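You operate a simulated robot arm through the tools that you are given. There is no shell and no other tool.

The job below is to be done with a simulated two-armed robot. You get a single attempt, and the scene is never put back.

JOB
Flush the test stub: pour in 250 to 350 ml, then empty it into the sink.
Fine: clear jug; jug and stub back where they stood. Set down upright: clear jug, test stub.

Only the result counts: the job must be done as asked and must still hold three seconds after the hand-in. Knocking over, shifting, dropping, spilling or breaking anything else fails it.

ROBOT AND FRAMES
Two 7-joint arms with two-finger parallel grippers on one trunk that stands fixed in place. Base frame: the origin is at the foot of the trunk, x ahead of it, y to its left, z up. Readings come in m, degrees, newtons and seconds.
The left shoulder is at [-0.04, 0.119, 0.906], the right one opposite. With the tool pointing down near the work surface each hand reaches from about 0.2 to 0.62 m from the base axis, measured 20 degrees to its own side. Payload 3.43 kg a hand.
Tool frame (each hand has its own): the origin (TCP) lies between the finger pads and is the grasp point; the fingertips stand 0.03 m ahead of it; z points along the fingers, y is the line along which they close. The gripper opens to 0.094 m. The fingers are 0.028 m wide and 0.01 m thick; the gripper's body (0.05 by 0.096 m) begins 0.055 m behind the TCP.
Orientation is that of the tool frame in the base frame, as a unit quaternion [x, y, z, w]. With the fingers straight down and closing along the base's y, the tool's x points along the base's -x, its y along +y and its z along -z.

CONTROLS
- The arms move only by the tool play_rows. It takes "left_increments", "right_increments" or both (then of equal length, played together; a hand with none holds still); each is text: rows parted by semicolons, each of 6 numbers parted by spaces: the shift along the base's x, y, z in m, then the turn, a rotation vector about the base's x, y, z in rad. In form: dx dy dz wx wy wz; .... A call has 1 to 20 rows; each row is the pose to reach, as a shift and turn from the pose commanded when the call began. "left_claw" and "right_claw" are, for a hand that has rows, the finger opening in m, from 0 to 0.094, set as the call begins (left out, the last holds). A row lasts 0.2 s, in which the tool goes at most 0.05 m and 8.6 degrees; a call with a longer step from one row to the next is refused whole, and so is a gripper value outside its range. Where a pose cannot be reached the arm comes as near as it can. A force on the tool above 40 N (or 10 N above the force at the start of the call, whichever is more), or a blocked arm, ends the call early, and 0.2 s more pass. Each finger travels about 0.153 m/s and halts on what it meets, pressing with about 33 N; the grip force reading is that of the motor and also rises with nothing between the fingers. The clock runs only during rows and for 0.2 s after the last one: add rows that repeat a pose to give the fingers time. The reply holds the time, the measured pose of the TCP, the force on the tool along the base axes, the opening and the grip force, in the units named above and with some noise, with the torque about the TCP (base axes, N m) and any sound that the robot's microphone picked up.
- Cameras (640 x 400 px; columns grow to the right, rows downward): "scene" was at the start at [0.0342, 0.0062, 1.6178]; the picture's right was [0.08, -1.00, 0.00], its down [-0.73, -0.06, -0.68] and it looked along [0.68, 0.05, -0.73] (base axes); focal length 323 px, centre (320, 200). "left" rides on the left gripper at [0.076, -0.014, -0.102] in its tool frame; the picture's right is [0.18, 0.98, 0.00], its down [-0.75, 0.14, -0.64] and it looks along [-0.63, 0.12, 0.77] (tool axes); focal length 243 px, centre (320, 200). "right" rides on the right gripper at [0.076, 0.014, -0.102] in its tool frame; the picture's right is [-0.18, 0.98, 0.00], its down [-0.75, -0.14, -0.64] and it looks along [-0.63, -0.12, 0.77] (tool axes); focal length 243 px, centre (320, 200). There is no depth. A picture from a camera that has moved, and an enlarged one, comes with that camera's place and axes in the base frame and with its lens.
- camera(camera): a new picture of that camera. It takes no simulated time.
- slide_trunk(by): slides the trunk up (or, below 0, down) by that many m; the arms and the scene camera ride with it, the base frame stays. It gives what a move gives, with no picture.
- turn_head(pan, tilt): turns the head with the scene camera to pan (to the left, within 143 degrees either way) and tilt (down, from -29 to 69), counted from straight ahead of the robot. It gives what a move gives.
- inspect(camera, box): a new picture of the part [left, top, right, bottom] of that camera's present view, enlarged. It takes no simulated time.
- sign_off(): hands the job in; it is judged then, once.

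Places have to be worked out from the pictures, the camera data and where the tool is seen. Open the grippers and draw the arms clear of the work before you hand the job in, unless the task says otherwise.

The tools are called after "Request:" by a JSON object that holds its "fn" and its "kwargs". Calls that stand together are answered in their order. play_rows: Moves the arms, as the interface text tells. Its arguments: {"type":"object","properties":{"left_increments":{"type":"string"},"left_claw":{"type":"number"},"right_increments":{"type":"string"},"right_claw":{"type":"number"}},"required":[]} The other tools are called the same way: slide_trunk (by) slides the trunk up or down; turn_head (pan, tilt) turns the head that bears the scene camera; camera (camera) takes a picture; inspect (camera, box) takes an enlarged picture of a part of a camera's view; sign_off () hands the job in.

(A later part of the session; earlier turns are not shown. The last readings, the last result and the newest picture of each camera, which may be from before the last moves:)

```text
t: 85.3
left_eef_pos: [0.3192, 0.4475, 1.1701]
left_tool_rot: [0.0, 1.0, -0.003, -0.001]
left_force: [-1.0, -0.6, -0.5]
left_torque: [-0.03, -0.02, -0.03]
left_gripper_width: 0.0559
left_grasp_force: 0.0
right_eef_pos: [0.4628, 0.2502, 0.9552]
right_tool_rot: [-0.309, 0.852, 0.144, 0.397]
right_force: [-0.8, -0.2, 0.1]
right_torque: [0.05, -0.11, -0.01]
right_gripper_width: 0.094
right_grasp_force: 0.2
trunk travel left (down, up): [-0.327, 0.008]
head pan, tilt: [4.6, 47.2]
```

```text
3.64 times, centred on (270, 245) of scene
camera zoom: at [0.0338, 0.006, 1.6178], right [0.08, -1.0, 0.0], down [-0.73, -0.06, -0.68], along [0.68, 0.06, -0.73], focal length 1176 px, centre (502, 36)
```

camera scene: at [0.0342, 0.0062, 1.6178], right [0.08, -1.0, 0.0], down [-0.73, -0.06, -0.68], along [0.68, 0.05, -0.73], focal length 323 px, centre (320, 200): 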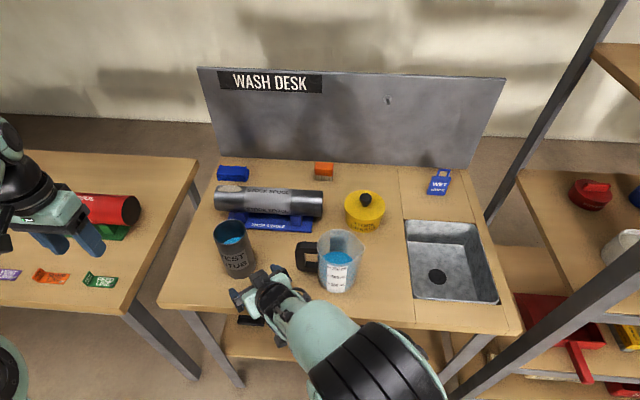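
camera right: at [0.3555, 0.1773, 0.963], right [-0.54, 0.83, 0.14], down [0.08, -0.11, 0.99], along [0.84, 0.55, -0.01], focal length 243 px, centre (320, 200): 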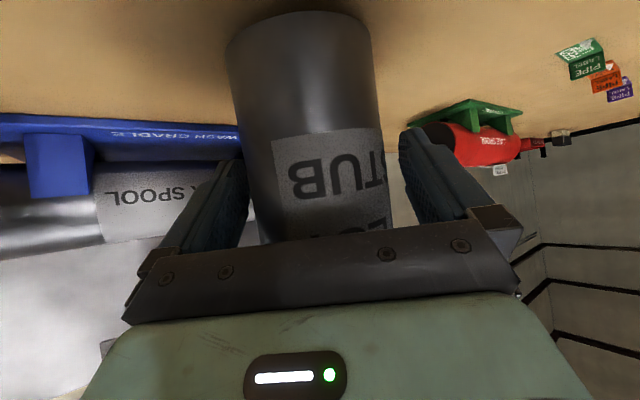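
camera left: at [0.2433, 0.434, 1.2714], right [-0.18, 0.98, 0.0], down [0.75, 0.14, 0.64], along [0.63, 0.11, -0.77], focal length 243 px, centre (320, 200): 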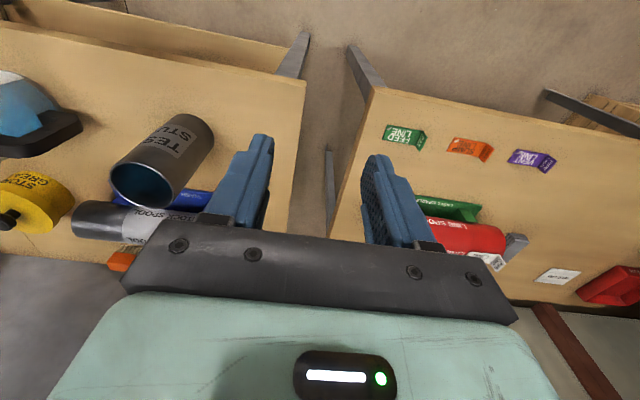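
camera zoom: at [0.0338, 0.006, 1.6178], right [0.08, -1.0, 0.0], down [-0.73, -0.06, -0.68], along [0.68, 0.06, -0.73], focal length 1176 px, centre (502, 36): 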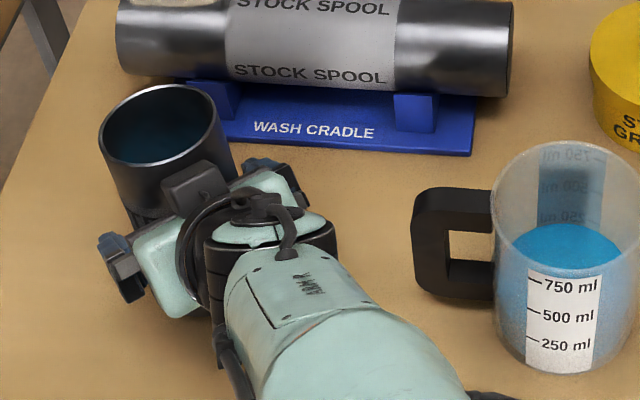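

The stub sits slightly nearer one finger. I shift about 3 mm to centre it, then close the gripper.

Request:
{"fn": "play_rows", "kwargs": {"right_increments": "0.0016 -0.0025 0 0 0 0; 0.0016 -0.0025 0 0 0 0"}}

Request:
{"fn": "play_rows", "kwargs": {"right_increments": "0 0 0 0 0 0; 0 0 0 0 0 0; 0 0 0 0 0 0; 0 0 0 0 0 0", "right_claw": 0.05}}

Request:
{"fn": "camera", "kwargs": {"camera": "right"}}

Request:
{"fn": "inspect", "kwargs": {"camera": "scene", "box": [190, 190, 350, 300]}}

```text
t: 85.9
left_eef_pos: [0.3183, 0.4471, 1.1688]
left_tool_rot: [0.0, 1.0, -0.003, 0.0]
left_force: [0.1, -0.3, 0.5]
left_torque: [-0.04, -0.02, 0.0]
left_gripper_width: 0.0561
left_grasp_force: 0.0
right_eef_pos: [0.4649, 0.2462, 0.9559]
right_tool_rot: [-0.31, 0.852, 0.144, 0.397]
right_force: [-0.7, 0.2, -0.7]
right_torque: [0.04, -0.08, -0.01]
right_gripper_width: 0.0943
right_grasp_force: 0.1
trunk travel left (down, up): [-0.327, 0.008]
head pan, tilt: [4.6, 47.2]
```

```text
t: 86.9
left_eef_pos: [0.3192, 0.4471, 1.1694]
left_tool_rot: [0.0, 1.0, -0.003, 0.0]
left_force: [0.2, -0.2, 0.3]
left_torque: [0.0, 0.01, 0.0]
left_gripper_width: 0.0563
left_grasp_force: 0.1
right_eef_pos: [0.4661, 0.2467, 0.956]
right_tool_rot: [-0.31, 0.852, 0.143, 0.397]
right_force: [-1.8, -0.3, 1.0]
right_torque: [0.08, 0.01, 0.01]
right_gripper_width: 0.0758
right_grasp_force: 32.6
trunk travel left (down, up): [-0.327, 0.008]
head pan, tilt: [4.6, 47.2]
```

```text
taken
camera right: at [0.3575, 0.1749, 0.9634], right [-0.54, 0.83, 0.14], down [0.08, -0.11, 0.99], along [0.84, 0.55, -0.01], focal length 243 px, centre (320, 200)
```

right: 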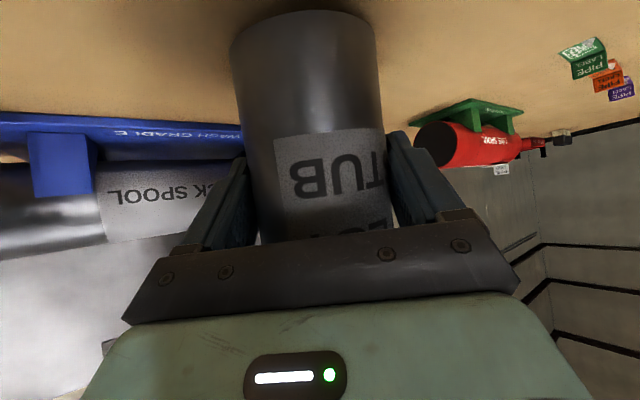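

```text
3.64 times, centred on (270, 245) of scene
camera zoom: at [0.0339, 0.0062, 1.6178], right [0.08, -1.0, 0.0], down [-0.73, -0.06, -0.68], along [0.68, 0.05, -0.73], focal length 1176 px, centre (502, 36)
```

zoom: 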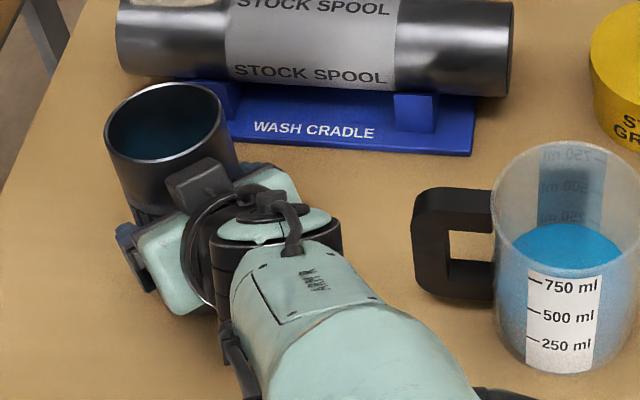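

The stub was pushed about 2 cm forward, because the pitched palm met its upper rim before the fingers were fully around it. It is upright but held only by the fingertips. I open, back off, and will regrasp with a flatter hand.

Request:
{"fn": "play_rows", "kwargs": {"right_increments": "0 0 0 0 0 0; 0 0 0 0 0 0; 0 0 0 0 0 0", "right_claw": 0.094}}

Request:
{"fn": "inspect", "kwargs": {"camera": "scene", "box": [190, 190, 350, 300]}}

Request:
{"fn": "play_rows", "kwargs": {"right_increments": "-0.0115 -0.0096 0 0 0 0; -0.0268 -0.0225 0 0 0 0; -0.046 -0.0386 0 0 0 0; -0.069 -0.0579 0 0 0 0; -0.092 -0.0772 0 0 0 0; -0.092 -0.0772 0 0 0 0"}}

Request:
{"fn": "camera", "kwargs": {"camera": "scene"}}

Request:
{"fn": "inspect", "kwargs": {"camera": "scene", "box": [200, 205, 296, 285]}}

Request:
{"fn": "camera", "kwargs": {"camera": "right"}}

```text
t: 87.7
left_eef_pos: [0.3188, 0.4465, 1.169]
left_tool_rot: [-0.001, 1.0, -0.002, 0.0]
left_force: [-0.2, 0.3, -0.5]
left_torque: [0.0, 0.02, 0.05]
left_gripper_width: 0.0559
left_grasp_force: 0.0
right_eef_pos: [0.4665, 0.2461, 0.9575]
right_tool_rot: [-0.31, 0.852, 0.144, 0.398]
right_force: [-0.9, -1.1, -0.1]
right_torque: [0.04, -0.11, -0.01]
right_gripper_width: 0.0942
right_grasp_force: 0.0
trunk travel left (down, up): [-0.327, 0.008]
head pan, tilt: [4.6, 47.2]
```

```text
3.64 times, centred on (270, 245) of scene
camera zoom: at [0.034, 0.0061, 1.6178], right [0.08, -1.0, 0.0], down [-0.73, -0.06, -0.68], along [0.68, 0.06, -0.73], focal length 1176 px, centre (502, 36)
```

zoom: 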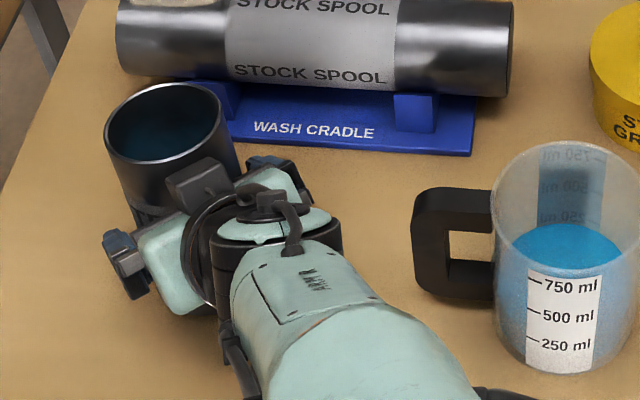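

```text
t: 89.1
left_eef_pos: [0.3194, 0.4474, 1.1692]
left_tool_rot: [0.0, 1.0, -0.003, -0.001]
left_force: [0.0, -0.3, -0.5]
left_torque: [0.03, -0.01, 0.03]
left_gripper_width: 0.0558
left_grasp_force: 0.1
right_eef_pos: [0.3734, 0.1708, 0.9579]
right_tool_rot: [-0.31, 0.852, 0.144, 0.397]
right_force: [-0.4, 0.0, 0.0]
right_torque: [-0.01, 0.02, 0.04]
right_gripper_width: 0.094
right_grasp_force: 0.1
trunk travel left (down, up): [-0.327, 0.008]
head pan, tilt: [4.6, 47.2]
```

```text
taken
camera scene: at [0.0345, 0.0064, 1.6178], right [0.08, -1.0, 0.0], down [-0.73, -0.06, -0.68], along [0.68, 0.05, -0.73], focal length 323 px, centre (320, 200)
```

scene: 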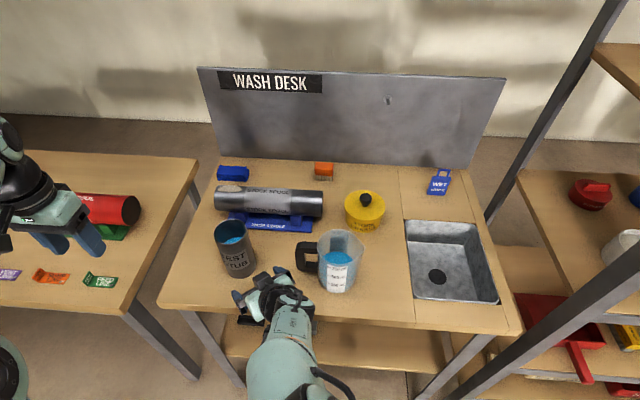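

```text
5.00 times, centred on (248, 245) of scene
camera zoom: at [0.0345, 0.0064, 1.6178], right [0.08, -1.0, 0.0], down [-0.73, -0.06, -0.68], along [0.68, 0.05, -0.73], focal length 1617 px, centre (680, -25)
```

zoom: 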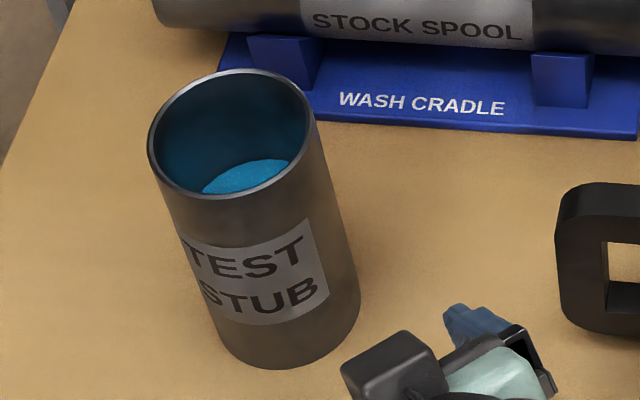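

```text
taken
camera right: at [0.2661, 0.0984, 0.9647], right [-0.54, 0.83, 0.14], down [0.08, -0.11, 0.99], along [0.84, 0.55, -0.01], focal length 243 px, centre (320, 200)
```

right: 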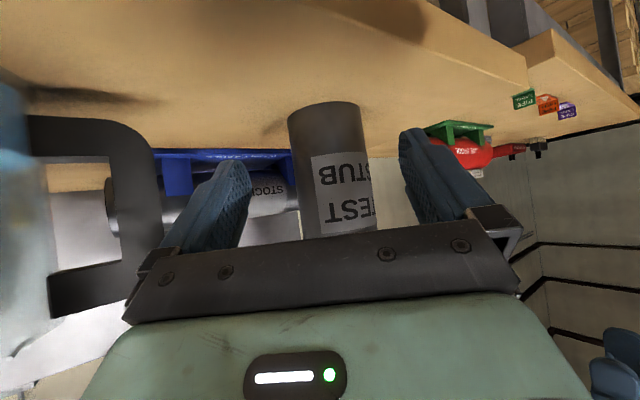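

Once released, the stub settled back upright almost exactly where it was, within about 2 mm, so it had only been leaning. I now flatten the hand to a 75° pitch, which keeps the palm off the rim, at z about 0.97.

Request:
{"fn": "play_rows", "kwargs": {"right_increments": "0 0 0.004 0.07 -0.0835 0; 0 0 0.008 0.14 -0.167 0; 0 0 0.012 0.21 -0.2506 0; 0 0 0.012 0.2805 -0.3342 0; 0 0 0.012 0.2805 -0.3342 0"}}

Request:
{"fn": "camera", "kwargs": {"camera": "right"}}

Request:
{"fn": "camera", "kwargs": {"camera": "scene"}}

```text
t: 90.3
left_eef_pos: [0.3183, 0.4469, 1.1695]
left_tool_rot: [-0.001, 1.0, -0.002, 0.0]
left_force: [-0.1, -0.9, 0.3]
left_torque: [-0.02, 0.02, 0.0]
left_gripper_width: 0.0559
left_grasp_force: 0.0
right_eef_pos: [0.3742, 0.1705, 0.9676]
right_tool_rot: [-0.271, 0.745, 0.208, 0.573]
right_force: [-0.7, 0.9, 0.0]
right_torque: [0.01, -0.02, -0.02]
right_gripper_width: 0.0939
right_grasp_force: 0.0
trunk travel left (down, up): [-0.327, 0.008]
head pan, tilt: [4.6, 47.2]
```

```text
taken
camera right: at [0.2727, 0.104, 0.9208], right [-0.59, 0.78, 0.18], down [-0.24, -0.38, 0.89], along [0.77, 0.49, 0.41], focal length 243 px, centre (320, 200)
```

right: 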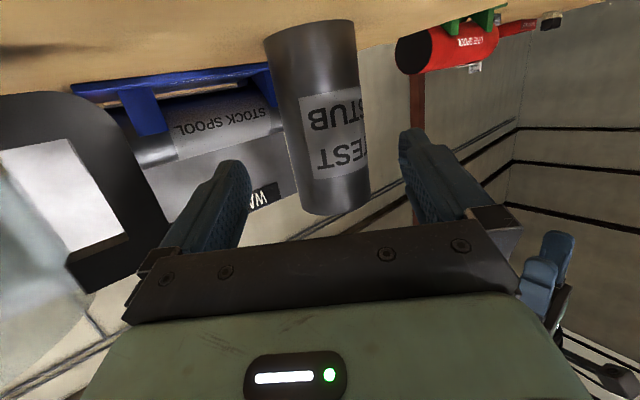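

```text
taken
camera scene: at [0.0342, 0.006, 1.6178], right [0.08, -1.0, 0.0], down [-0.73, -0.06, -0.68], along [0.68, 0.06, -0.73], focal length 323 px, centre (320, 200)
```

scene: 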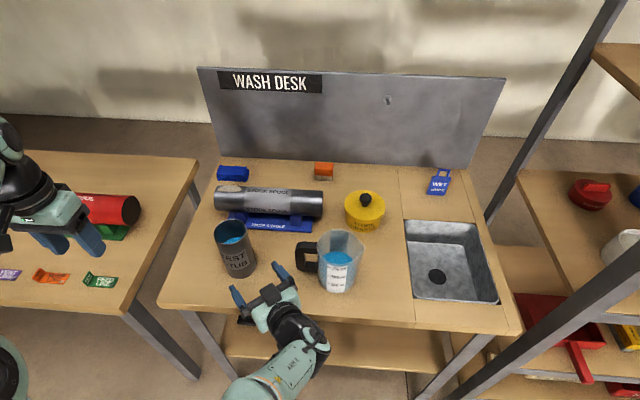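

Aligned, with a lateral error under 1 mm. I advance along the heading to surround the stub, watching forces.

Request:
{"fn": "play_rows", "kwargs": {"right_increments": "0.0192 0.0161 0 0 0 0; 0.0383 0.0321 0 0 0 0; 0.0575 0.0482 0 0 0 0; 0.0728 0.0611 0 0 0 0; 0.0843 0.0707 0 0 0 0; 0.0904 0.0759 0 0 0 0; 0.0904 0.0759 0 0 0 0"}}

Request:
{"fn": "inspect", "kwargs": {"camera": "scene", "box": [200, 205, 296, 285]}}

Request:
{"fn": "camera", "kwargs": {"camera": "right"}}

```text
t: 91.9
left_eef_pos: [0.3196, 0.4457, 1.1694]
left_tool_rot: [0.0, 1.0, -0.003, 0.0]
left_force: [0.2, 0.2, 0.2]
left_torque: [-0.02, 0.02, 0.02]
left_gripper_width: 0.0559
left_grasp_force: 0.1
right_eef_pos: [0.4653, 0.2467, 0.9679]
right_tool_rot: [-0.271, 0.746, 0.208, 0.572]
right_force: [-0.8, 0.3, 0.0]
right_torque: [0.0, 0.0, 0.0]
right_gripper_width: 0.0942
right_grasp_force: 0.0
trunk travel left (down, up): [-0.327, 0.008]
head pan, tilt: [4.6, 47.2]
```

```text
5.00 times, centred on (248, 245) of scene
camera zoom: at [0.0341, 0.0062, 1.6178], right [0.08, -1.0, 0.0], down [-0.73, -0.06, -0.68], along [0.68, 0.05, -0.73], focal length 1617 px, centre (680, -25)
```

zoom: 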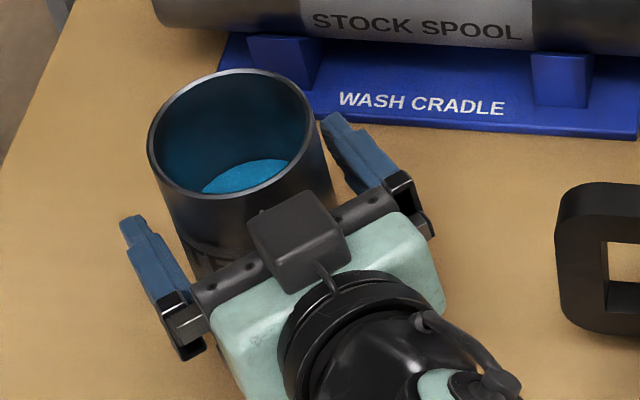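

```text
taken
camera right: at [0.3632, 0.1798, 0.9213], right [-0.59, 0.78, 0.18], down [-0.24, -0.38, 0.89], along [0.77, 0.49, 0.41], focal length 243 px, centre (320, 200)
```

right: 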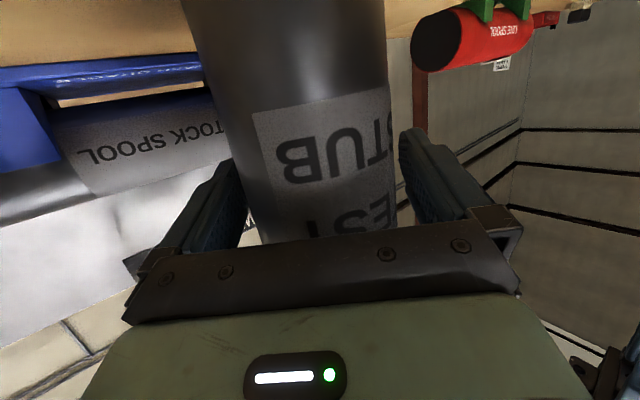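

The stub has not moved and no contact force shows; it is centred between the fingers. I close the gripper on it.

Request:
{"fn": "play_rows", "kwargs": {"right_increments": "0 0 0 0 0 0; 0 0 0 0 0 0; 0 0 0 0 0 0; 0 0 0 0 0 0", "right_claw": 0.05}}

Request:
{"fn": "inspect", "kwargs": {"camera": "scene", "box": [200, 205, 296, 285]}}

Request:
{"fn": "camera", "kwargs": {"camera": "right"}}

```text
t: 92.9
left_eef_pos: [0.3188, 0.4467, 1.1704]
left_tool_rot: [-0.001, 1.0, -0.003, 0.0]
left_force: [-0.4, -0.3, -0.9]
left_torque: [-0.01, 0.01, 0.03]
left_gripper_width: 0.0561
left_grasp_force: 0.0
right_eef_pos: [0.4644, 0.2455, 0.9689]
right_tool_rot: [-0.272, 0.745, 0.209, 0.572]
right_force: [-1.2, 1.5, 0.7]
right_torque: [0.13, 0.12, -0.06]
right_gripper_width: 0.0771
right_grasp_force: 32.7
trunk travel left (down, up): [-0.327, 0.008]
head pan, tilt: [4.6, 47.2]
```

```text
5.00 times, centred on (248, 245) of scene
camera zoom: at [0.0341, 0.0065, 1.6178], right [0.08, -1.0, 0.0], down [-0.73, -0.06, -0.68], along [0.68, 0.05, -0.73], focal length 1617 px, centre (680, -25)
```

zoom: 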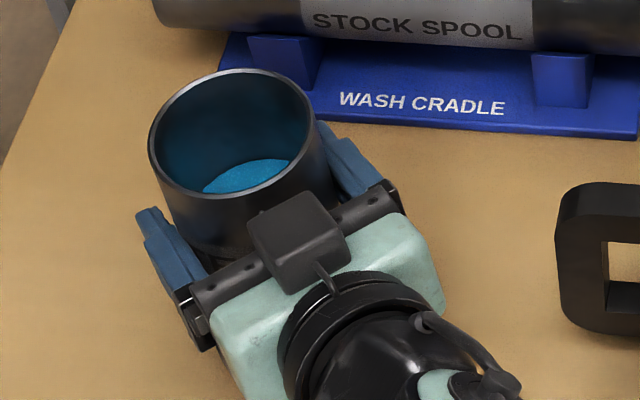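

```text
taken
camera right: at [0.3629, 0.1801, 0.9213], right [-0.59, 0.78, 0.18], down [-0.24, -0.38, 0.89], along [0.77, 0.49, 0.41], focal length 243 px, centre (320, 200)
```

right: 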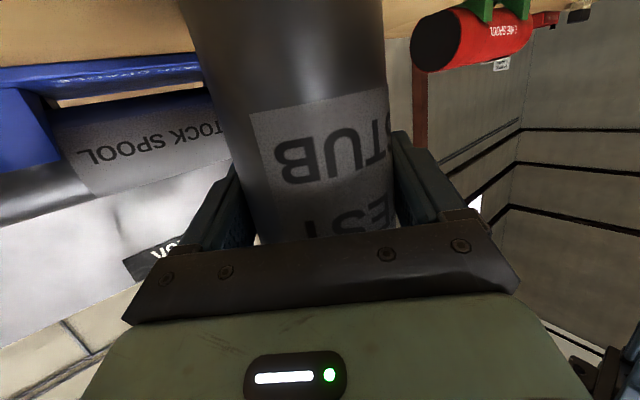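

Firm grip, and the stub has not moved. I lift it 4 cm straight up and check the load.

Request:
{"fn": "play_rows", "kwargs": {"right_increments": "0 0 0.01 0 0 0; 0 0 0.025 0 0 0; 0 0 0.04 0 0 0; 0 0 0.04 0 0 0; 0 0 0.04 0 0 0"}}

Request:
{"fn": "camera", "kwargs": {"camera": "scene"}}

Request:
{"fn": "camera", "kwargs": {"camera": "right"}}

```text
t: 94.1
left_eef_pos: [0.3192, 0.4462, 1.1689]
left_tool_rot: [0.0, 1.0, -0.003, 0.0]
left_force: [0.3, -0.6, 0.2]
left_torque: [0.03, 0.0, 0.01]
left_gripper_width: 0.0561
left_grasp_force: 0.0
right_eef_pos: [0.464, 0.2457, 1.0084]
right_tool_rot: [-0.271, 0.746, 0.207, 0.572]
right_force: [0.4, -0.1, -6.4]
right_torque: [0.0, 0.0, -0.03]
right_gripper_width: 0.0766
right_grasp_force: 33.2
trunk travel left (down, up): [-0.327, 0.008]
head pan, tilt: [4.6, 47.2]
```

```text
taken
camera scene: at [0.0347, 0.0064, 1.6178], right [0.08, -1.0, 0.0], down [-0.73, -0.06, -0.68], along [0.68, 0.05, -0.73], focal length 323 px, centre (320, 200)
```

scene: 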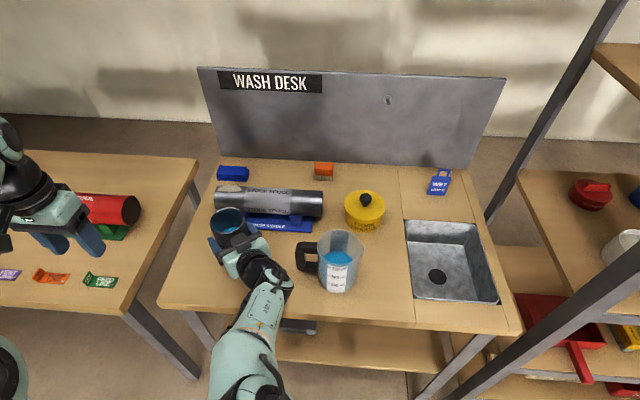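

```text
taken
camera right: at [0.3629, 0.1791, 0.9609], right [-0.59, 0.78, 0.18], down [-0.24, -0.38, 0.89], along [0.77, 0.49, 0.41], focal length 243 px, centre (320, 200)
```

right: 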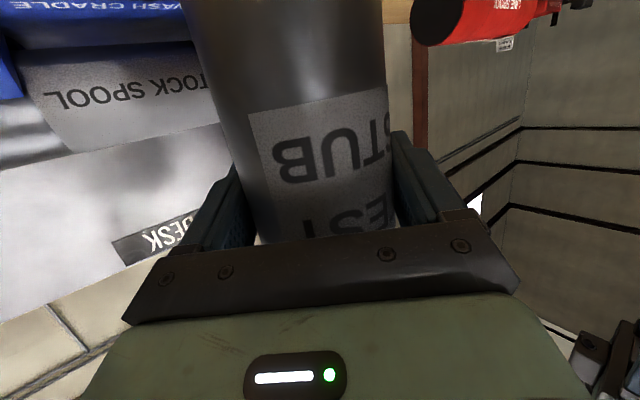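

It is held securely, about 0.65 kg in total. I lift to z of about 1.15 so the stub's base clears the jug.

Request:
{"fn": "play_rows", "kwargs": {"right_increments": "0 0 0.025 0 0 0; 0 0 0.05 0 0 0; 0 0 0.075 0 0 0; 0 0 0.1 0 0 0; 0 0 0.125 0 0 0; 0 0 0.142 0 0 0; 0 0 0.142 0 0 0"}}

Request:
{"fn": "camera", "kwargs": {"camera": "scene"}}

```text
t: 95.7
left_eef_pos: [0.3197, 0.4468, 1.17]
left_tool_rot: [0.001, 1.0, -0.004, 0.0]
left_force: [0.0, 0.0, -0.3]
left_torque: [-0.02, -0.02, 0.0]
left_gripper_width: 0.0559
left_grasp_force: 0.1
right_eef_pos: [0.4622, 0.2446, 1.1508]
right_tool_rot: [-0.271, 0.747, 0.207, 0.571]
right_force: [0.3, 0.6, -7.1]
right_torque: [0.03, 0.02, 0.0]
right_gripper_width: 0.0763
right_grasp_force: 33.3
trunk travel left (down, up): [-0.327, 0.008]
head pan, tilt: [4.6, 47.2]
```

```text
taken
camera scene: at [0.0348, 0.0067, 1.6178], right [0.08, -1.0, 0.0], down [-0.73, -0.06, -0.68], along [0.68, 0.05, -0.73], focal length 323 px, centre (320, 200)
```

scene: 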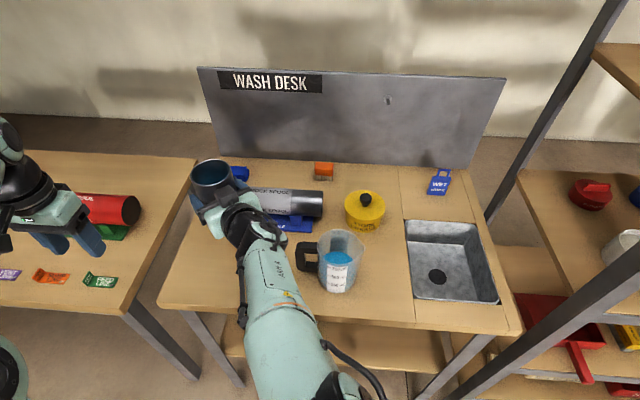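

Next I carry the stub upright across to the sink, passing over the jug with about 4 cm to spare and easing the yaw back toward straight ahead.

Request:
{"fn": "play_rows", "kwargs": {"right_increments": "0.001 -0.02 0 0 0 -0.03; 0.003 -0.055 0 0 0 -0.08; 0.006 -0.095 0 0 0 -0.14; 0.009 -0.135 0 0 0 -0.2; 0.012 -0.175 0 0 0 -0.26; 0.016 -0.215 0 0 0 -0.32; 0.02 -0.255 0 0 0 -0.38; 0.024 -0.295 0 0 0 -0.44; 0.028 -0.335 0 0 0 -0.5; 0.032 -0.375 0 0 0 -0.56; 0.036 -0.415 0 0 0 -0.62; 0.038 -0.45 0 0 0 -0.67; 0.038 -0.475 0 0 0 -0.698; 0.038 -0.475 0 0 0 -0.698; 0.038 -0.475 0 0 0 -0.698"}}

Request:
{"fn": "camera", "kwargs": {"camera": "scene"}}

Request:
{"fn": "camera", "kwargs": {"camera": "right"}}

```text
t: 98.9
left_eef_pos: [0.3199, 0.4465, 1.1694]
left_tool_rot: [0.0, 1.0, -0.002, 0.0]
left_force: [-0.1, 0.5, 0.0]
left_torque: [0.01, 0.04, -0.04]
left_gripper_width: 0.056
left_grasp_force: 0.1
right_eef_pos: [0.5028, -0.2298, 1.1492]
right_tool_rot: [0.001, 0.793, -0.001, 0.609]
right_force: [0.0, -0.2, -7.8]
right_torque: [0.0, 0.0, -0.02]
right_gripper_width: 0.0764
right_grasp_force: 33.4
trunk travel left (down, up): [-0.327, 0.008]
head pan, tilt: [4.6, 47.2]
```

```text
taken
camera scene: at [0.0348, 0.0056, 1.6178], right [0.08, -1.0, 0.0], down [-0.73, -0.06, -0.68], along [0.68, 0.06, -0.73], focal length 323 px, centre (320, 200)
```

scene: 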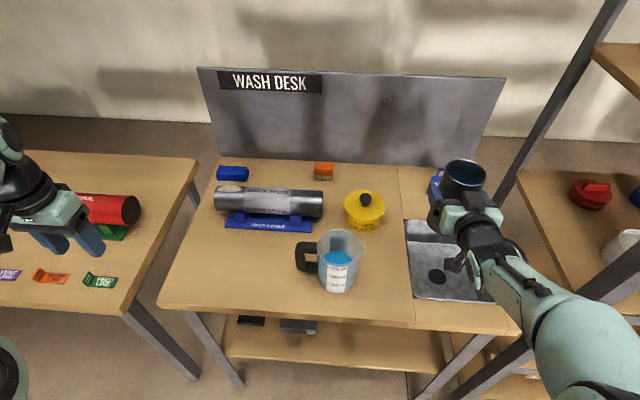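

```text
taken
camera right: at [0.3836, -0.2163, 1.1012], right [0.05, 0.98, 0.18], down [-0.42, -0.14, 0.89], along [0.9, -0.12, 0.41], focal length 243 px, centre (320, 200)
```

right: 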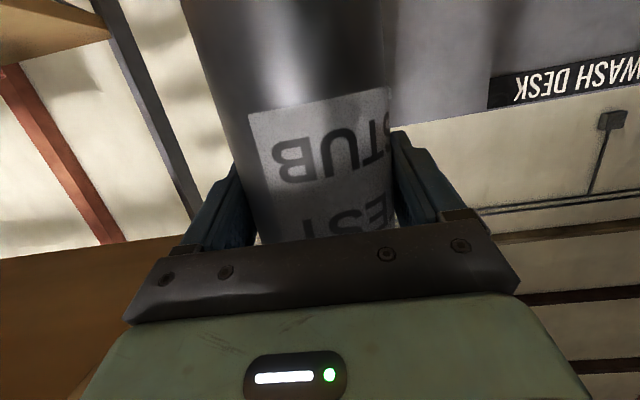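

The stub is upright over the sink with nothing disturbed. I lower it and set the hand at about (0.52, -0.22, 1.03), so that when tipped toward -y the lip stays well inside the sink.

Request:
{"fn": "play_rows", "kwargs": {"right_increments": "0.005 0.002 -0.03 0 0 0; 0.01 0.005 -0.06 0 0 0; 0.017 0.01 -0.095 0 0 0; 0.017 0.01 -0.119 0 0 0; 0.017 0.01 -0.119 0 0 0"}}

Request:
{"fn": "camera", "kwargs": {"camera": "scene"}}

Request:
{"fn": "inspect", "kwargs": {"camera": "scene", "box": [390, 150, 550, 310]}}

```text
t: 100.1
left_eef_pos: [0.3205, 0.4471, 1.1696]
left_tool_rot: [0.0, 1.0, -0.003, 0.0]
left_force: [-0.1, -0.3, -0.6]
left_torque: [0.0, 0.05, -0.02]
left_gripper_width: 0.056
left_grasp_force: 0.1
right_eef_pos: [0.5195, -0.2201, 1.0282]
right_tool_rot: [0.001, 0.793, 0.0, 0.609]
right_force: [0.2, 0.5, -7.7]
right_torque: [-0.02, 0.01, 0.01]
right_gripper_width: 0.0762
right_grasp_force: 32.8
trunk travel left (down, up): [-0.327, 0.008]
head pan, tilt: [4.6, 47.2]
```

```text
taken
camera scene: at [0.0346, 0.006, 1.6178], right [0.08, -1.0, 0.0], down [-0.73, -0.06, -0.68], along [0.68, 0.06, -0.73], focal length 323 px, centre (320, 200)
```

scene: 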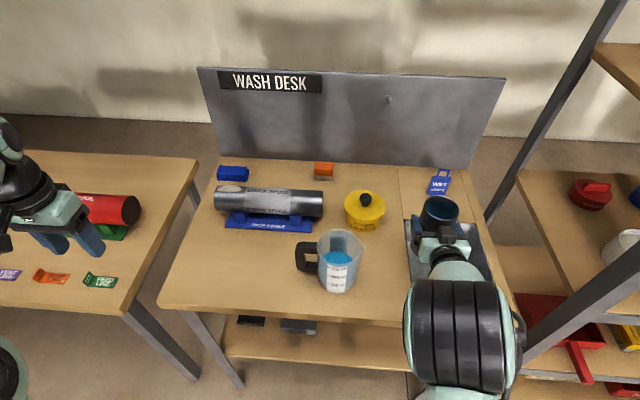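

```text
2.50 times, centred on (470, 230) of scene
camera zoom: at [0.0346, 0.006, 1.6178], right [0.08, -1.0, 0.0], down [-0.73, -0.06, -0.68], along [0.68, 0.06, -0.73], focal length 808 px, centre (-55, 125)
```

zoom: 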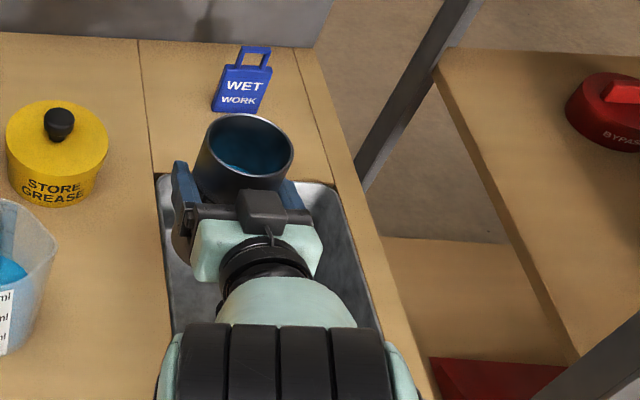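

The stub stands over the sink and the way is clear. I roll it toward -y to 50°, below the flow angle of about 65°, to confirm the wrist can follow.

Request:
{"fn": "play_rows", "kwargs": {"right_increments": "0 -0.002 0 0.08 0 0; 0 -0.004 0 0.18 0 0; 0 -0.006 0 0.28 0 0; 0 -0.008 0 0.38 0 0; 0 -0.01 0 0.48 0 0; 0 -0.01 0 0.58 0 0; 0 -0.01 0 0.68 0 0; 0 -0.01 0 0.78 0 0; 0 -0.01 0 0.87 0 0; 0 -0.01 0 0.87 0 0"}}

Request:
{"fn": "inspect", "kwargs": {"camera": "scene", "box": [390, 150, 550, 310]}}

Request:
{"fn": "camera", "kwargs": {"camera": "right"}}

```text
t: 102.3
left_eef_pos: [0.3197, 0.4472, 1.1708]
left_tool_rot: [0.0, 1.0, -0.003, 0.0]
left_force: [0.6, -0.6, -0.4]
left_torque: [-0.03, 0.0, -0.01]
left_gripper_width: 0.0561
left_grasp_force: 0.1
right_eef_pos: [0.5191, -0.2082, 1.0397]
right_tool_rot: [0.258, 0.72, 0.334, 0.551]
right_force: [0.0, -0.3, -7.0]
right_torque: [-0.16, 0.02, 0.0]
right_gripper_width: 0.0759
right_grasp_force: 33.0
right hand out of reach, approached as far as the arm can: row 6, 7, 8, 9, 10
trunk travel left (down, up): [-0.327, 0.008]
head pan, tilt: [4.6, 47.2]
```

```text
2.50 times, centred on (470, 230) of scene
camera zoom: at [0.035, 0.0056, 1.6178], right [0.08, -1.0, 0.0], down [-0.73, -0.06, -0.68], along [0.68, 0.06, -0.73], focal length 808 px, centre (-55, 125)
```

zoom: 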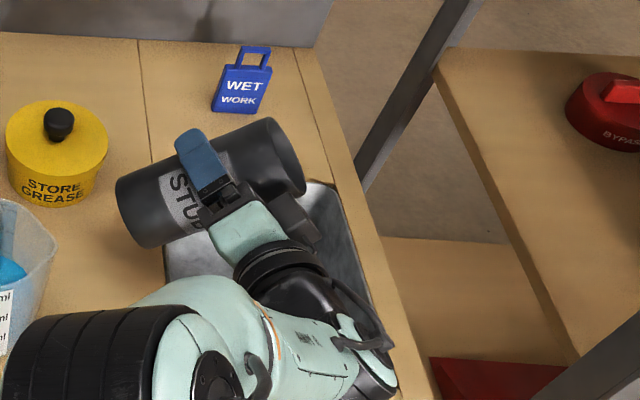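

```text
taken
camera right: at [0.3995, -0.1637, 1.0201], right [0.05, 0.5, 0.87], down [-0.43, -0.77, 0.47], along [0.9, -0.39, 0.17], focal length 243 px, centre (320, 200)
```

right: 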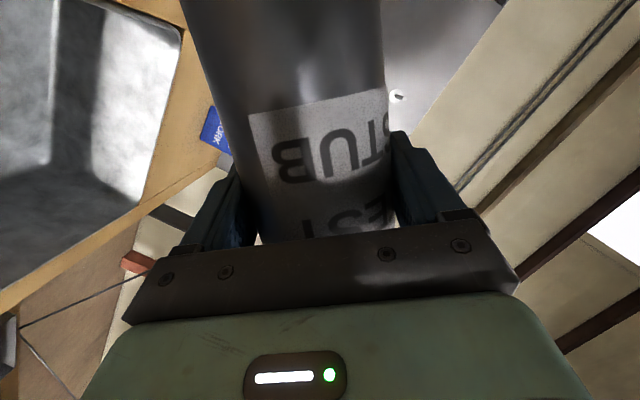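

The wrist follows to 50°, but the position is drifting and the elbow has swung over. I check the whole scene before going on.

Request:
{"fn": "camera", "kwargs": {"camera": "scene"}}

Request:
{"fn": "camera", "kwargs": {"camera": "left"}}

```text
taken
camera scene: at [0.035, 0.0056, 1.6178], right [0.08, -1.0, 0.0], down [-0.73, -0.06, -0.68], along [0.68, 0.06, -0.73], focal length 323 px, centre (320, 200)
```

scene: 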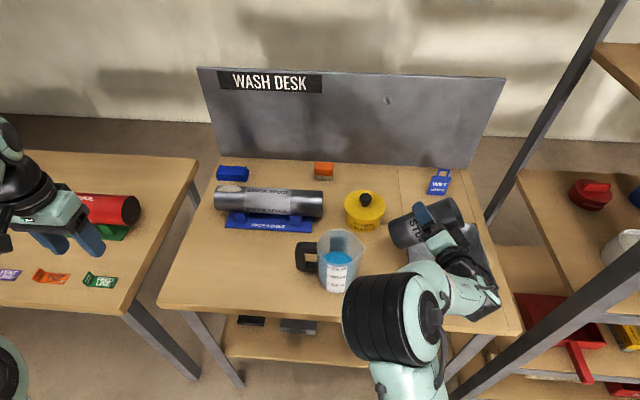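

```text
taken
camera left: at [0.2439, 0.4334, 1.2715], right [-0.18, 0.98, 0.0], down [0.75, 0.14, 0.64], along [0.63, 0.12, -0.77], focal length 243 px, centre (320, 200)
```

left: 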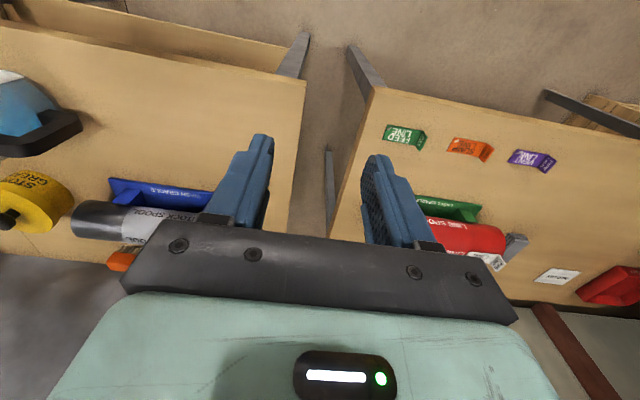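

Rolling sideways is near the wrist's limit. Pitching the mouth forward (+x) instead brings the hand to an easy tool-down pose, so I roll the stub back upright first.

Request:
{"fn": "play_rows", "kwargs": {"right_increments": "0 -0.003 0.003 -0.1 0 0; -0.002 -0.007 0.006 -0.2 0 0; -0.004 -0.011 0.01 -0.3 0 0; -0.006 -0.015 0.014 -0.4 0 0; -0.008 -0.02 0.018 -0.5 0 0; -0.01 -0.025 0.022 -0.6 0 0; -0.014 -0.032 0.026 -0.7 0 0; -0.017 -0.04 0.03 -0.8 0 0; -0.02 -0.05 0.03 -0.87 0 0; -0.02 -0.05 0.03 -0.874 0 0; -0.02 -0.05 0.03 -0.874 0 0"}}

Request:
{"fn": "camera", "kwargs": {"camera": "scene"}}

```text
t: 104.7
left_eef_pos: [0.3194, 0.4466, 1.1691]
left_tool_rot: [-0.001, 1.0, -0.002, 0.0]
left_force: [0.4, -0.5, 0.4]
left_torque: [-0.02, -0.04, 0.03]
left_gripper_width: 0.0562
left_grasp_force: 0.1
right_eef_pos: [0.498, -0.2583, 1.069]
right_tool_rot: [-0.002, 0.794, -0.002, 0.608]
right_force: [0.8, -0.5, -6.6]
right_torque: [0.03, 0.02, -0.01]
right_gripper_width: 0.0761
right_grasp_force: 32.9
trunk travel left (down, up): [-0.327, 0.008]
head pan, tilt: [4.6, 47.2]
```

```text
taken
camera scene: at [0.0349, 0.0059, 1.6178], right [0.08, -1.0, 0.0], down [-0.73, -0.06, -0.68], along [0.68, 0.06, -0.73], focal length 323 px, centre (320, 200)
```

scene: 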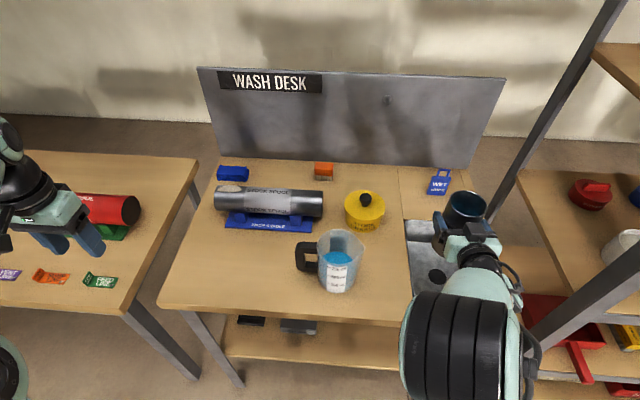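

It is upright again. Now I pitch the mouth forward by 50°, moving the hand to about x = 0.463, y = -0.29.

Request:
{"fn": "play_rows", "kwargs": {"right_increments": "-0.003 -0.003 0.001 0 0.08 0; -0.007 -0.006 0.002 0 0.18 0; -0.011 -0.01 0.004 0 0.28 0; -0.015 -0.014 0.006 0 0.38 0; -0.02 -0.018 0.008 0 0.48 0; -0.025 -0.022 0.01 0 0.58 0; -0.03 -0.026 0.01 0 0.68 0; -0.035 -0.03 0.01 0 0.78 0; -0.035 -0.03 0.01 0 0.873 0; -0.035 -0.03 0.01 0 0.873 0"}}

Request:
{"fn": "camera", "kwargs": {"camera": "scene"}}

Request:
{"fn": "inspect", "kwargs": {"camera": "scene", "box": [390, 150, 550, 310]}}

```text
t: 106.9
left_eef_pos: [0.3199, 0.4468, 1.1694]
left_tool_rot: [0.001, 1.0, -0.001, -0.001]
left_force: [1.1, 0.2, -0.4]
left_torque: [-0.01, 0.01, -0.02]
left_gripper_width: 0.0558
left_grasp_force: 0.1
right_eef_pos: [0.4628, -0.2887, 1.0792]
right_tool_rot: [-0.002, 0.976, -0.001, 0.216]
right_force: [-0.3, 0.4, -7.2]
right_torque: [0.02, -0.13, 0.0]
right_gripper_width: 0.0749
right_grasp_force: 33.0
right hand out of reach, approached as far as the arm can: row 5, 6
trunk travel left (down, up): [-0.327, 0.008]
head pan, tilt: [4.6, 47.2]
```

```text
taken
camera scene: at [0.0344, 0.0056, 1.6178], right [0.08, -1.0, 0.0], down [-0.73, -0.06, -0.68], along [0.68, 0.06, -0.73], focal length 323 px, centre (320, 200)
```

scene: 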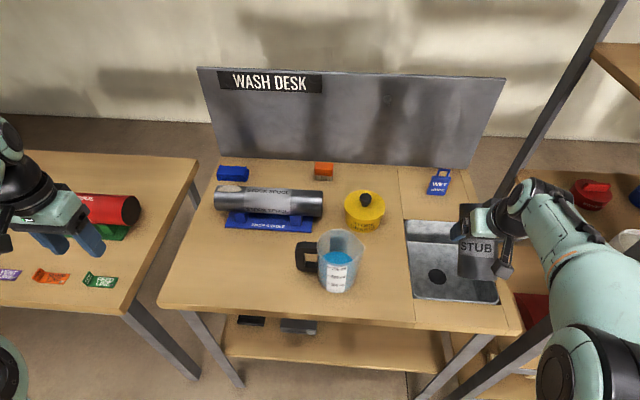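

```text
2.50 times, centred on (470, 230) of scene
camera zoom: at [0.0344, 0.0056, 1.6178], right [0.08, -1.0, 0.0], down [-0.73, -0.06, -0.68], along [0.68, 0.06, -0.73], focal length 808 px, centre (-55, 125)
```

zoom: 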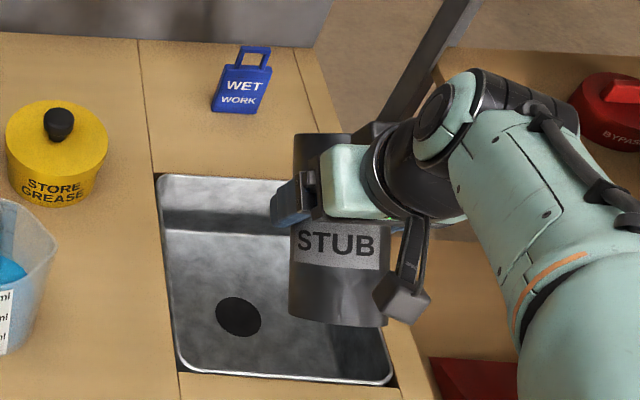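

The stub is tipped 50° forward and nothing spills. I check from the wrist camera that the grip is unchanged, since the finger width reading dropped slightly.

Request:
{"fn": "camera", "kwargs": {"camera": "right"}}

Request:
{"fn": "inspect", "kwargs": {"camera": "scene", "box": [440, 190, 520, 290]}}

```text
taken
camera right: at [0.3502, -0.2756, 1.14], right [0.16, 0.98, 0.07], down [0.41, -0.14, 0.9], along [0.9, -0.12, -0.43], focal length 243 px, centre (320, 200)
```

right: 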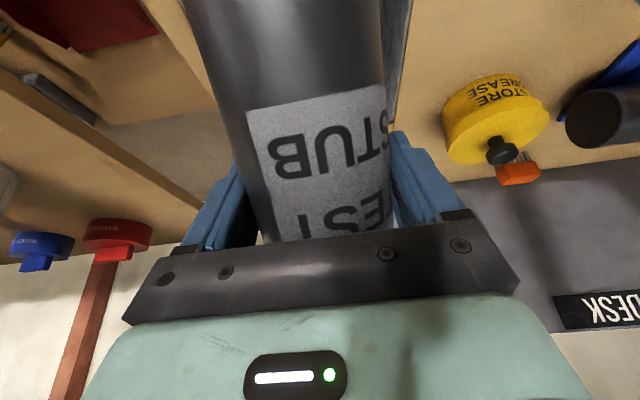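

```text
4.00 times, centred on (480, 240) of scene
camera zoom: at [0.0344, 0.0056, 1.6178], right [0.08, -1.0, 0.0], down [-0.73, -0.06, -0.68], along [0.68, 0.06, -0.73], focal length 1293 px, centre (-320, 40)
```

zoom: 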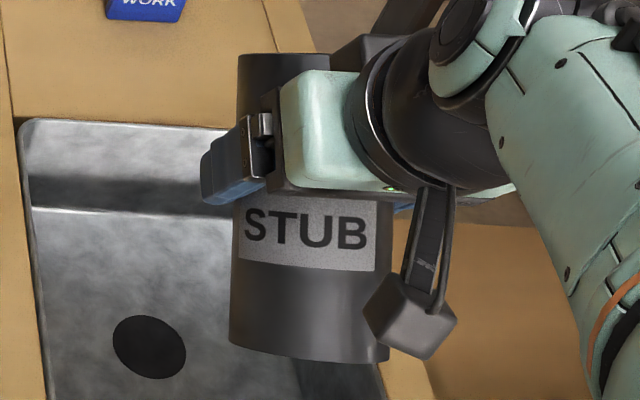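

The grip looks unchanged. I lower a little and tip further to about 72° to start the flow, then check where the stream falls.

Request:
{"fn": "play_rows", "kwargs": {"right_increments": "0 0 -0.015 0 0.0873 0; 0 0 -0.03 0 0.1745 0; 0 0 -0.045 0 0.2269 0; 0 0 -0.045 0 0.2793 0; 0 0 -0.045 0 0.3316 0; 0 0 -0.045 0 0.384 0"}}

Request:
{"fn": "camera", "kwargs": {"camera": "scene"}}

Request:
{"fn": "inspect", "kwargs": {"camera": "scene", "box": [390, 150, 550, 310]}}

Request:
{"fn": "camera", "kwargs": {"camera": "right"}}

```text
t: 108.3
left_eef_pos: [0.3184, 0.4467, 1.1719]
left_tool_rot: [0.001, 1.0, -0.002, 0.001]
left_force: [0.0, -0.2, 1.7]
left_torque: [0.03, -0.03, -0.02]
left_gripper_width: 0.0558
left_grasp_force: 0.1
right_eef_pos: [0.4215, -0.3017, 1.0888]
right_tool_rot: [-0.007, 0.998, 0.0, 0.061]
right_force: [-0.6, 0.8, -6.7]
right_torque: [-0.05, -0.18, -0.02]
right_gripper_width: 0.074
right_grasp_force: 32.8
right hand out of reach, approached as far as the arm can: row 2, 3, 4, 5, 6
trunk travel left (down, up): [-0.327, 0.008]
head pan, tilt: [4.6, 47.2]
```

```text
taken
camera scene: at [0.0329, 0.005, 1.618], right [0.08, -1.0, 0.0], down [-0.73, -0.06, -0.68], along [0.68, 0.06, -0.73], focal length 323 px, centre (320, 200)
```

scene: 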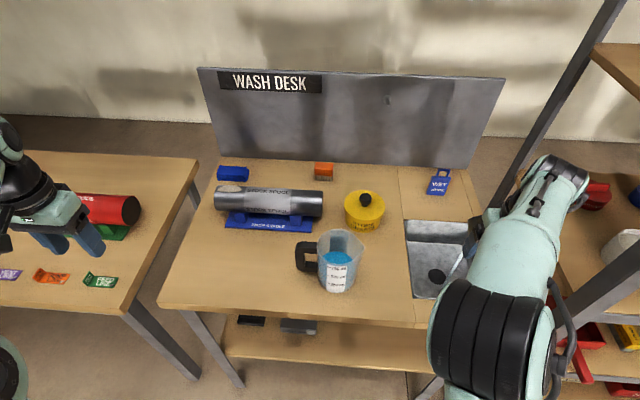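

```text
2.50 times, centred on (470, 230) of scene
camera zoom: at [0.0329, 0.005, 1.618], right [0.08, -1.0, 0.0], down [-0.73, -0.06, -0.68], along [0.68, 0.06, -0.73], focal length 808 px, centre (-55, 125)
```

zoom: 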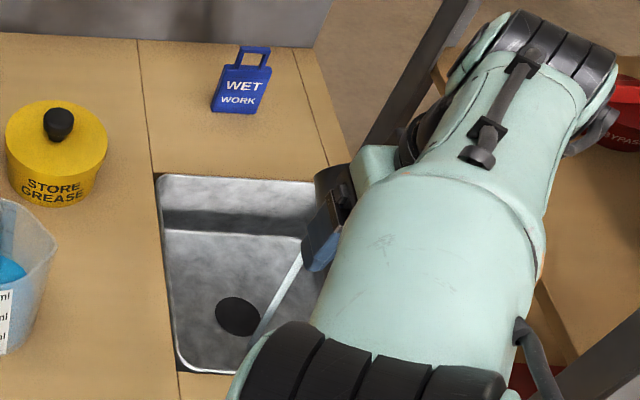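

```text
taken
camera right: at [0.3325, -0.2909, 1.1814], right [0.17, 0.99, 0.02], down [0.67, -0.13, 0.73], along [0.72, -0.11, -0.69], focal length 243 px, centre (320, 200)
```

right: 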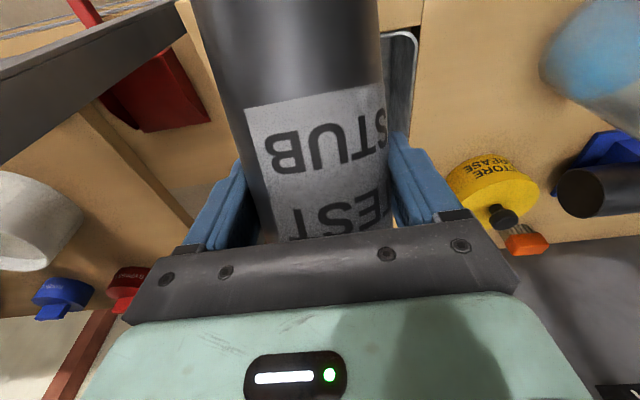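

The stream is falling inside the sink, but the arm has hit a joint limit and drifted back to x = 0.42. I hold the tilt and try moving forward and down, to recover position before tipping further.

Request:
{"fn": "play_rows", "kwargs": {"right_increments": "0.01 0.002 -0.01 0 0 0; 0.02 0.004 -0.02 0 0 0; 0.03 0.006 -0.03 0 0 0; 0.03 0.006 -0.03 0 0 0"}}

Request:
{"fn": "inspect", "kwargs": {"camera": "scene", "box": [390, 150, 550, 310]}}

```text
t: 109.3
left_eef_pos: [0.3199, 0.4467, 1.169]
left_tool_rot: [0.0, 1.0, -0.003, 0.0]
left_force: [-0.4, 0.4, 0.1]
left_torque: [-0.05, 0.0, -0.02]
left_gripper_width: 0.0561
left_grasp_force: 0.0
right_eef_pos: [0.4217, -0.3032, 1.0882]
right_tool_rot: [-0.007, 0.998, -0.001, 0.059]
right_force: [-0.2, 0.0, -7.2]
right_torque: [0.01, -0.15, -0.03]
right_gripper_width: 0.0738
right_grasp_force: 32.8
right hand out of reach, approached as far as the arm can: row 1, 2, 3, 4
trunk travel left (down, up): [-0.327, 0.008]
head pan, tilt: [4.6, 47.2]
```

```text
2.50 times, centred on (470, 230) of scene
camera zoom: at [0.0345, 0.0057, 1.6178], right [0.08, -1.0, 0.0], down [-0.73, -0.06, -0.68], along [0.68, 0.06, -0.73], focal length 808 px, centre (-55, 125)
```

zoom: 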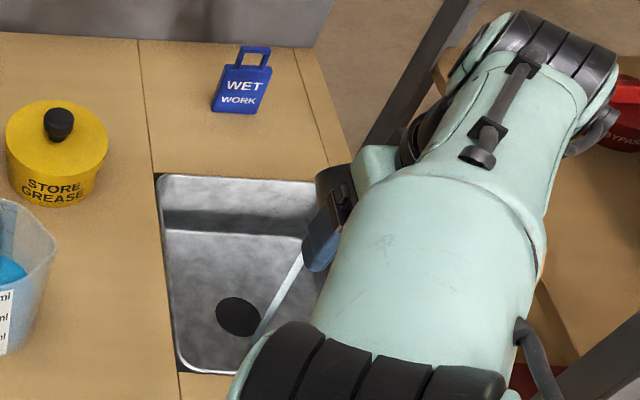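

It is stuck on this arm branch. Only a little has poured, and all of it into the sink. I pitch back to about 50° tilt so flow stops, and will look for a better arm posture.

Request:
{"fn": "play_rows", "kwargs": {"right_increments": "0.005 0 0 0 -0.08 0; 0.01 0.005 0 0 -0.16 0; 0.02 0.01 0 0 -0.24 0; 0.03 0.01 0 0 -0.32 0; 0.03 0.01 0 0 -0.32 0"}}

Request:
{"fn": "camera", "kwargs": {"camera": "scene"}}

```text
t: 110.5
left_eef_pos: [0.3205, 0.4474, 1.1698]
left_tool_rot: [0.0, 1.0, -0.003, 0.0]
left_force: [-0.7, -0.1, 0.4]
left_torque: [0.02, -0.05, 0.02]
left_gripper_width: 0.0561
left_grasp_force: 0.0
right_eef_pos: [0.4528, -0.2934, 1.0895]
right_tool_rot: [-0.007, 0.976, -0.002, 0.218]
right_force: [-0.3, 0.0, -6.7]
right_torque: [-0.01, -0.1, -0.04]
right_gripper_width: 0.0741
right_grasp_force: 32.0
trunk travel left (down, up): [-0.327, 0.008]
head pan, tilt: [4.6, 47.2]
```

```text
taken
camera scene: at [0.0348, 0.0061, 1.6178], right [0.08, -1.0, 0.0], down [-0.73, -0.06, -0.68], along [0.68, 0.06, -0.73], focal length 323 px, centre (320, 200)
```

scene: 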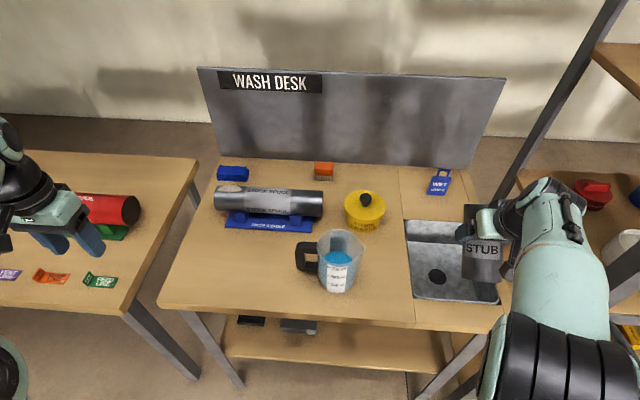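

Rolling the other way (mouth to +y) should be almost pure last-joint rotation with plenty of range. I pitch the stub back upright first.

Request:
{"fn": "play_rows", "kwargs": {"right_increments": "0.004 0.003 0 0 -0.08 0; 0.009 0.006 0 0 -0.18 0; 0.014 0.01 0 0 -0.28 0; 0.02 0.014 0 0 -0.38 0; 0.026 0.018 0 0 -0.48 0; 0.032 0.022 0 0 -0.58 0; 0.038 0.026 0 0 -0.68 0; 0.044 0.03 0 0 -0.78 0; 0.046 0.03 0 0 -0.869 0; 0.046 0.03 0 0 -0.869 0; 0.046 0.03 0 0 -0.869 0"}}

Request:
{"fn": "camera", "kwargs": {"camera": "scene"}}

Request:
{"fn": "camera", "kwargs": {"camera": "right"}}

```text
t: 112.9
left_eef_pos: [0.3196, 0.4469, 1.169]
left_tool_rot: [0.0, 1.0, -0.003, 0.0]
left_force: [-0.8, -0.3, 0.6]
left_torque: [-0.01, -0.03, 0.0]
left_gripper_width: 0.056
left_grasp_force: 0.1
right_eef_pos: [0.4993, -0.2634, 1.0909]
right_tool_rot: [-0.005, 0.794, -0.005, 0.608]
right_force: [0.4, 0.4, -7.2]
right_torque: [0.0, 0.03, -0.01]
right_gripper_width: 0.0738
right_grasp_force: 33.0
right hand out of reach, approached as far as the arm can: row 6
trunk travel left (down, up): [-0.327, 0.008]
head pan, tilt: [4.6, 47.2]
```

```text
taken
camera scene: at [0.0349, 0.006, 1.6178], right [0.08, -1.0, 0.0], down [-0.73, -0.06, -0.68], along [0.68, 0.06, -0.73], focal length 323 px, centre (320, 200)
```

scene: 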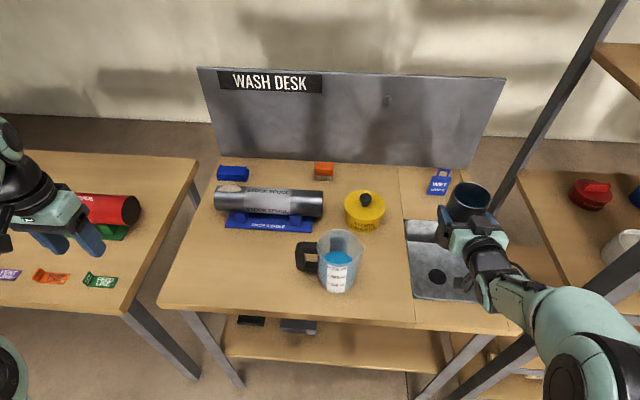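

```text
taken
camera right: at [0.3797, -0.25, 1.0419], right [0.04, 0.99, 0.16], down [-0.42, -0.13, 0.9], along [0.91, -0.11, 0.41], focal length 243 px, centre (320, 200)
```

right: 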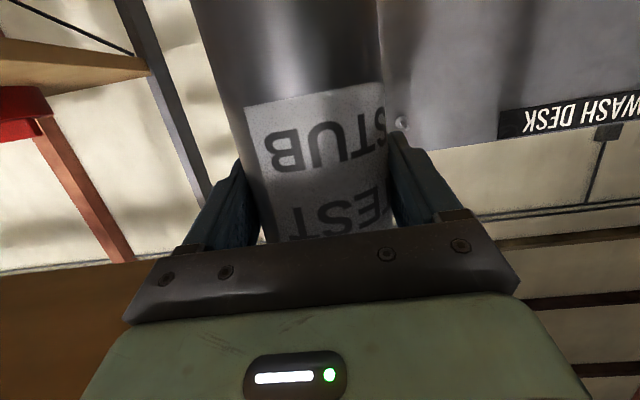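

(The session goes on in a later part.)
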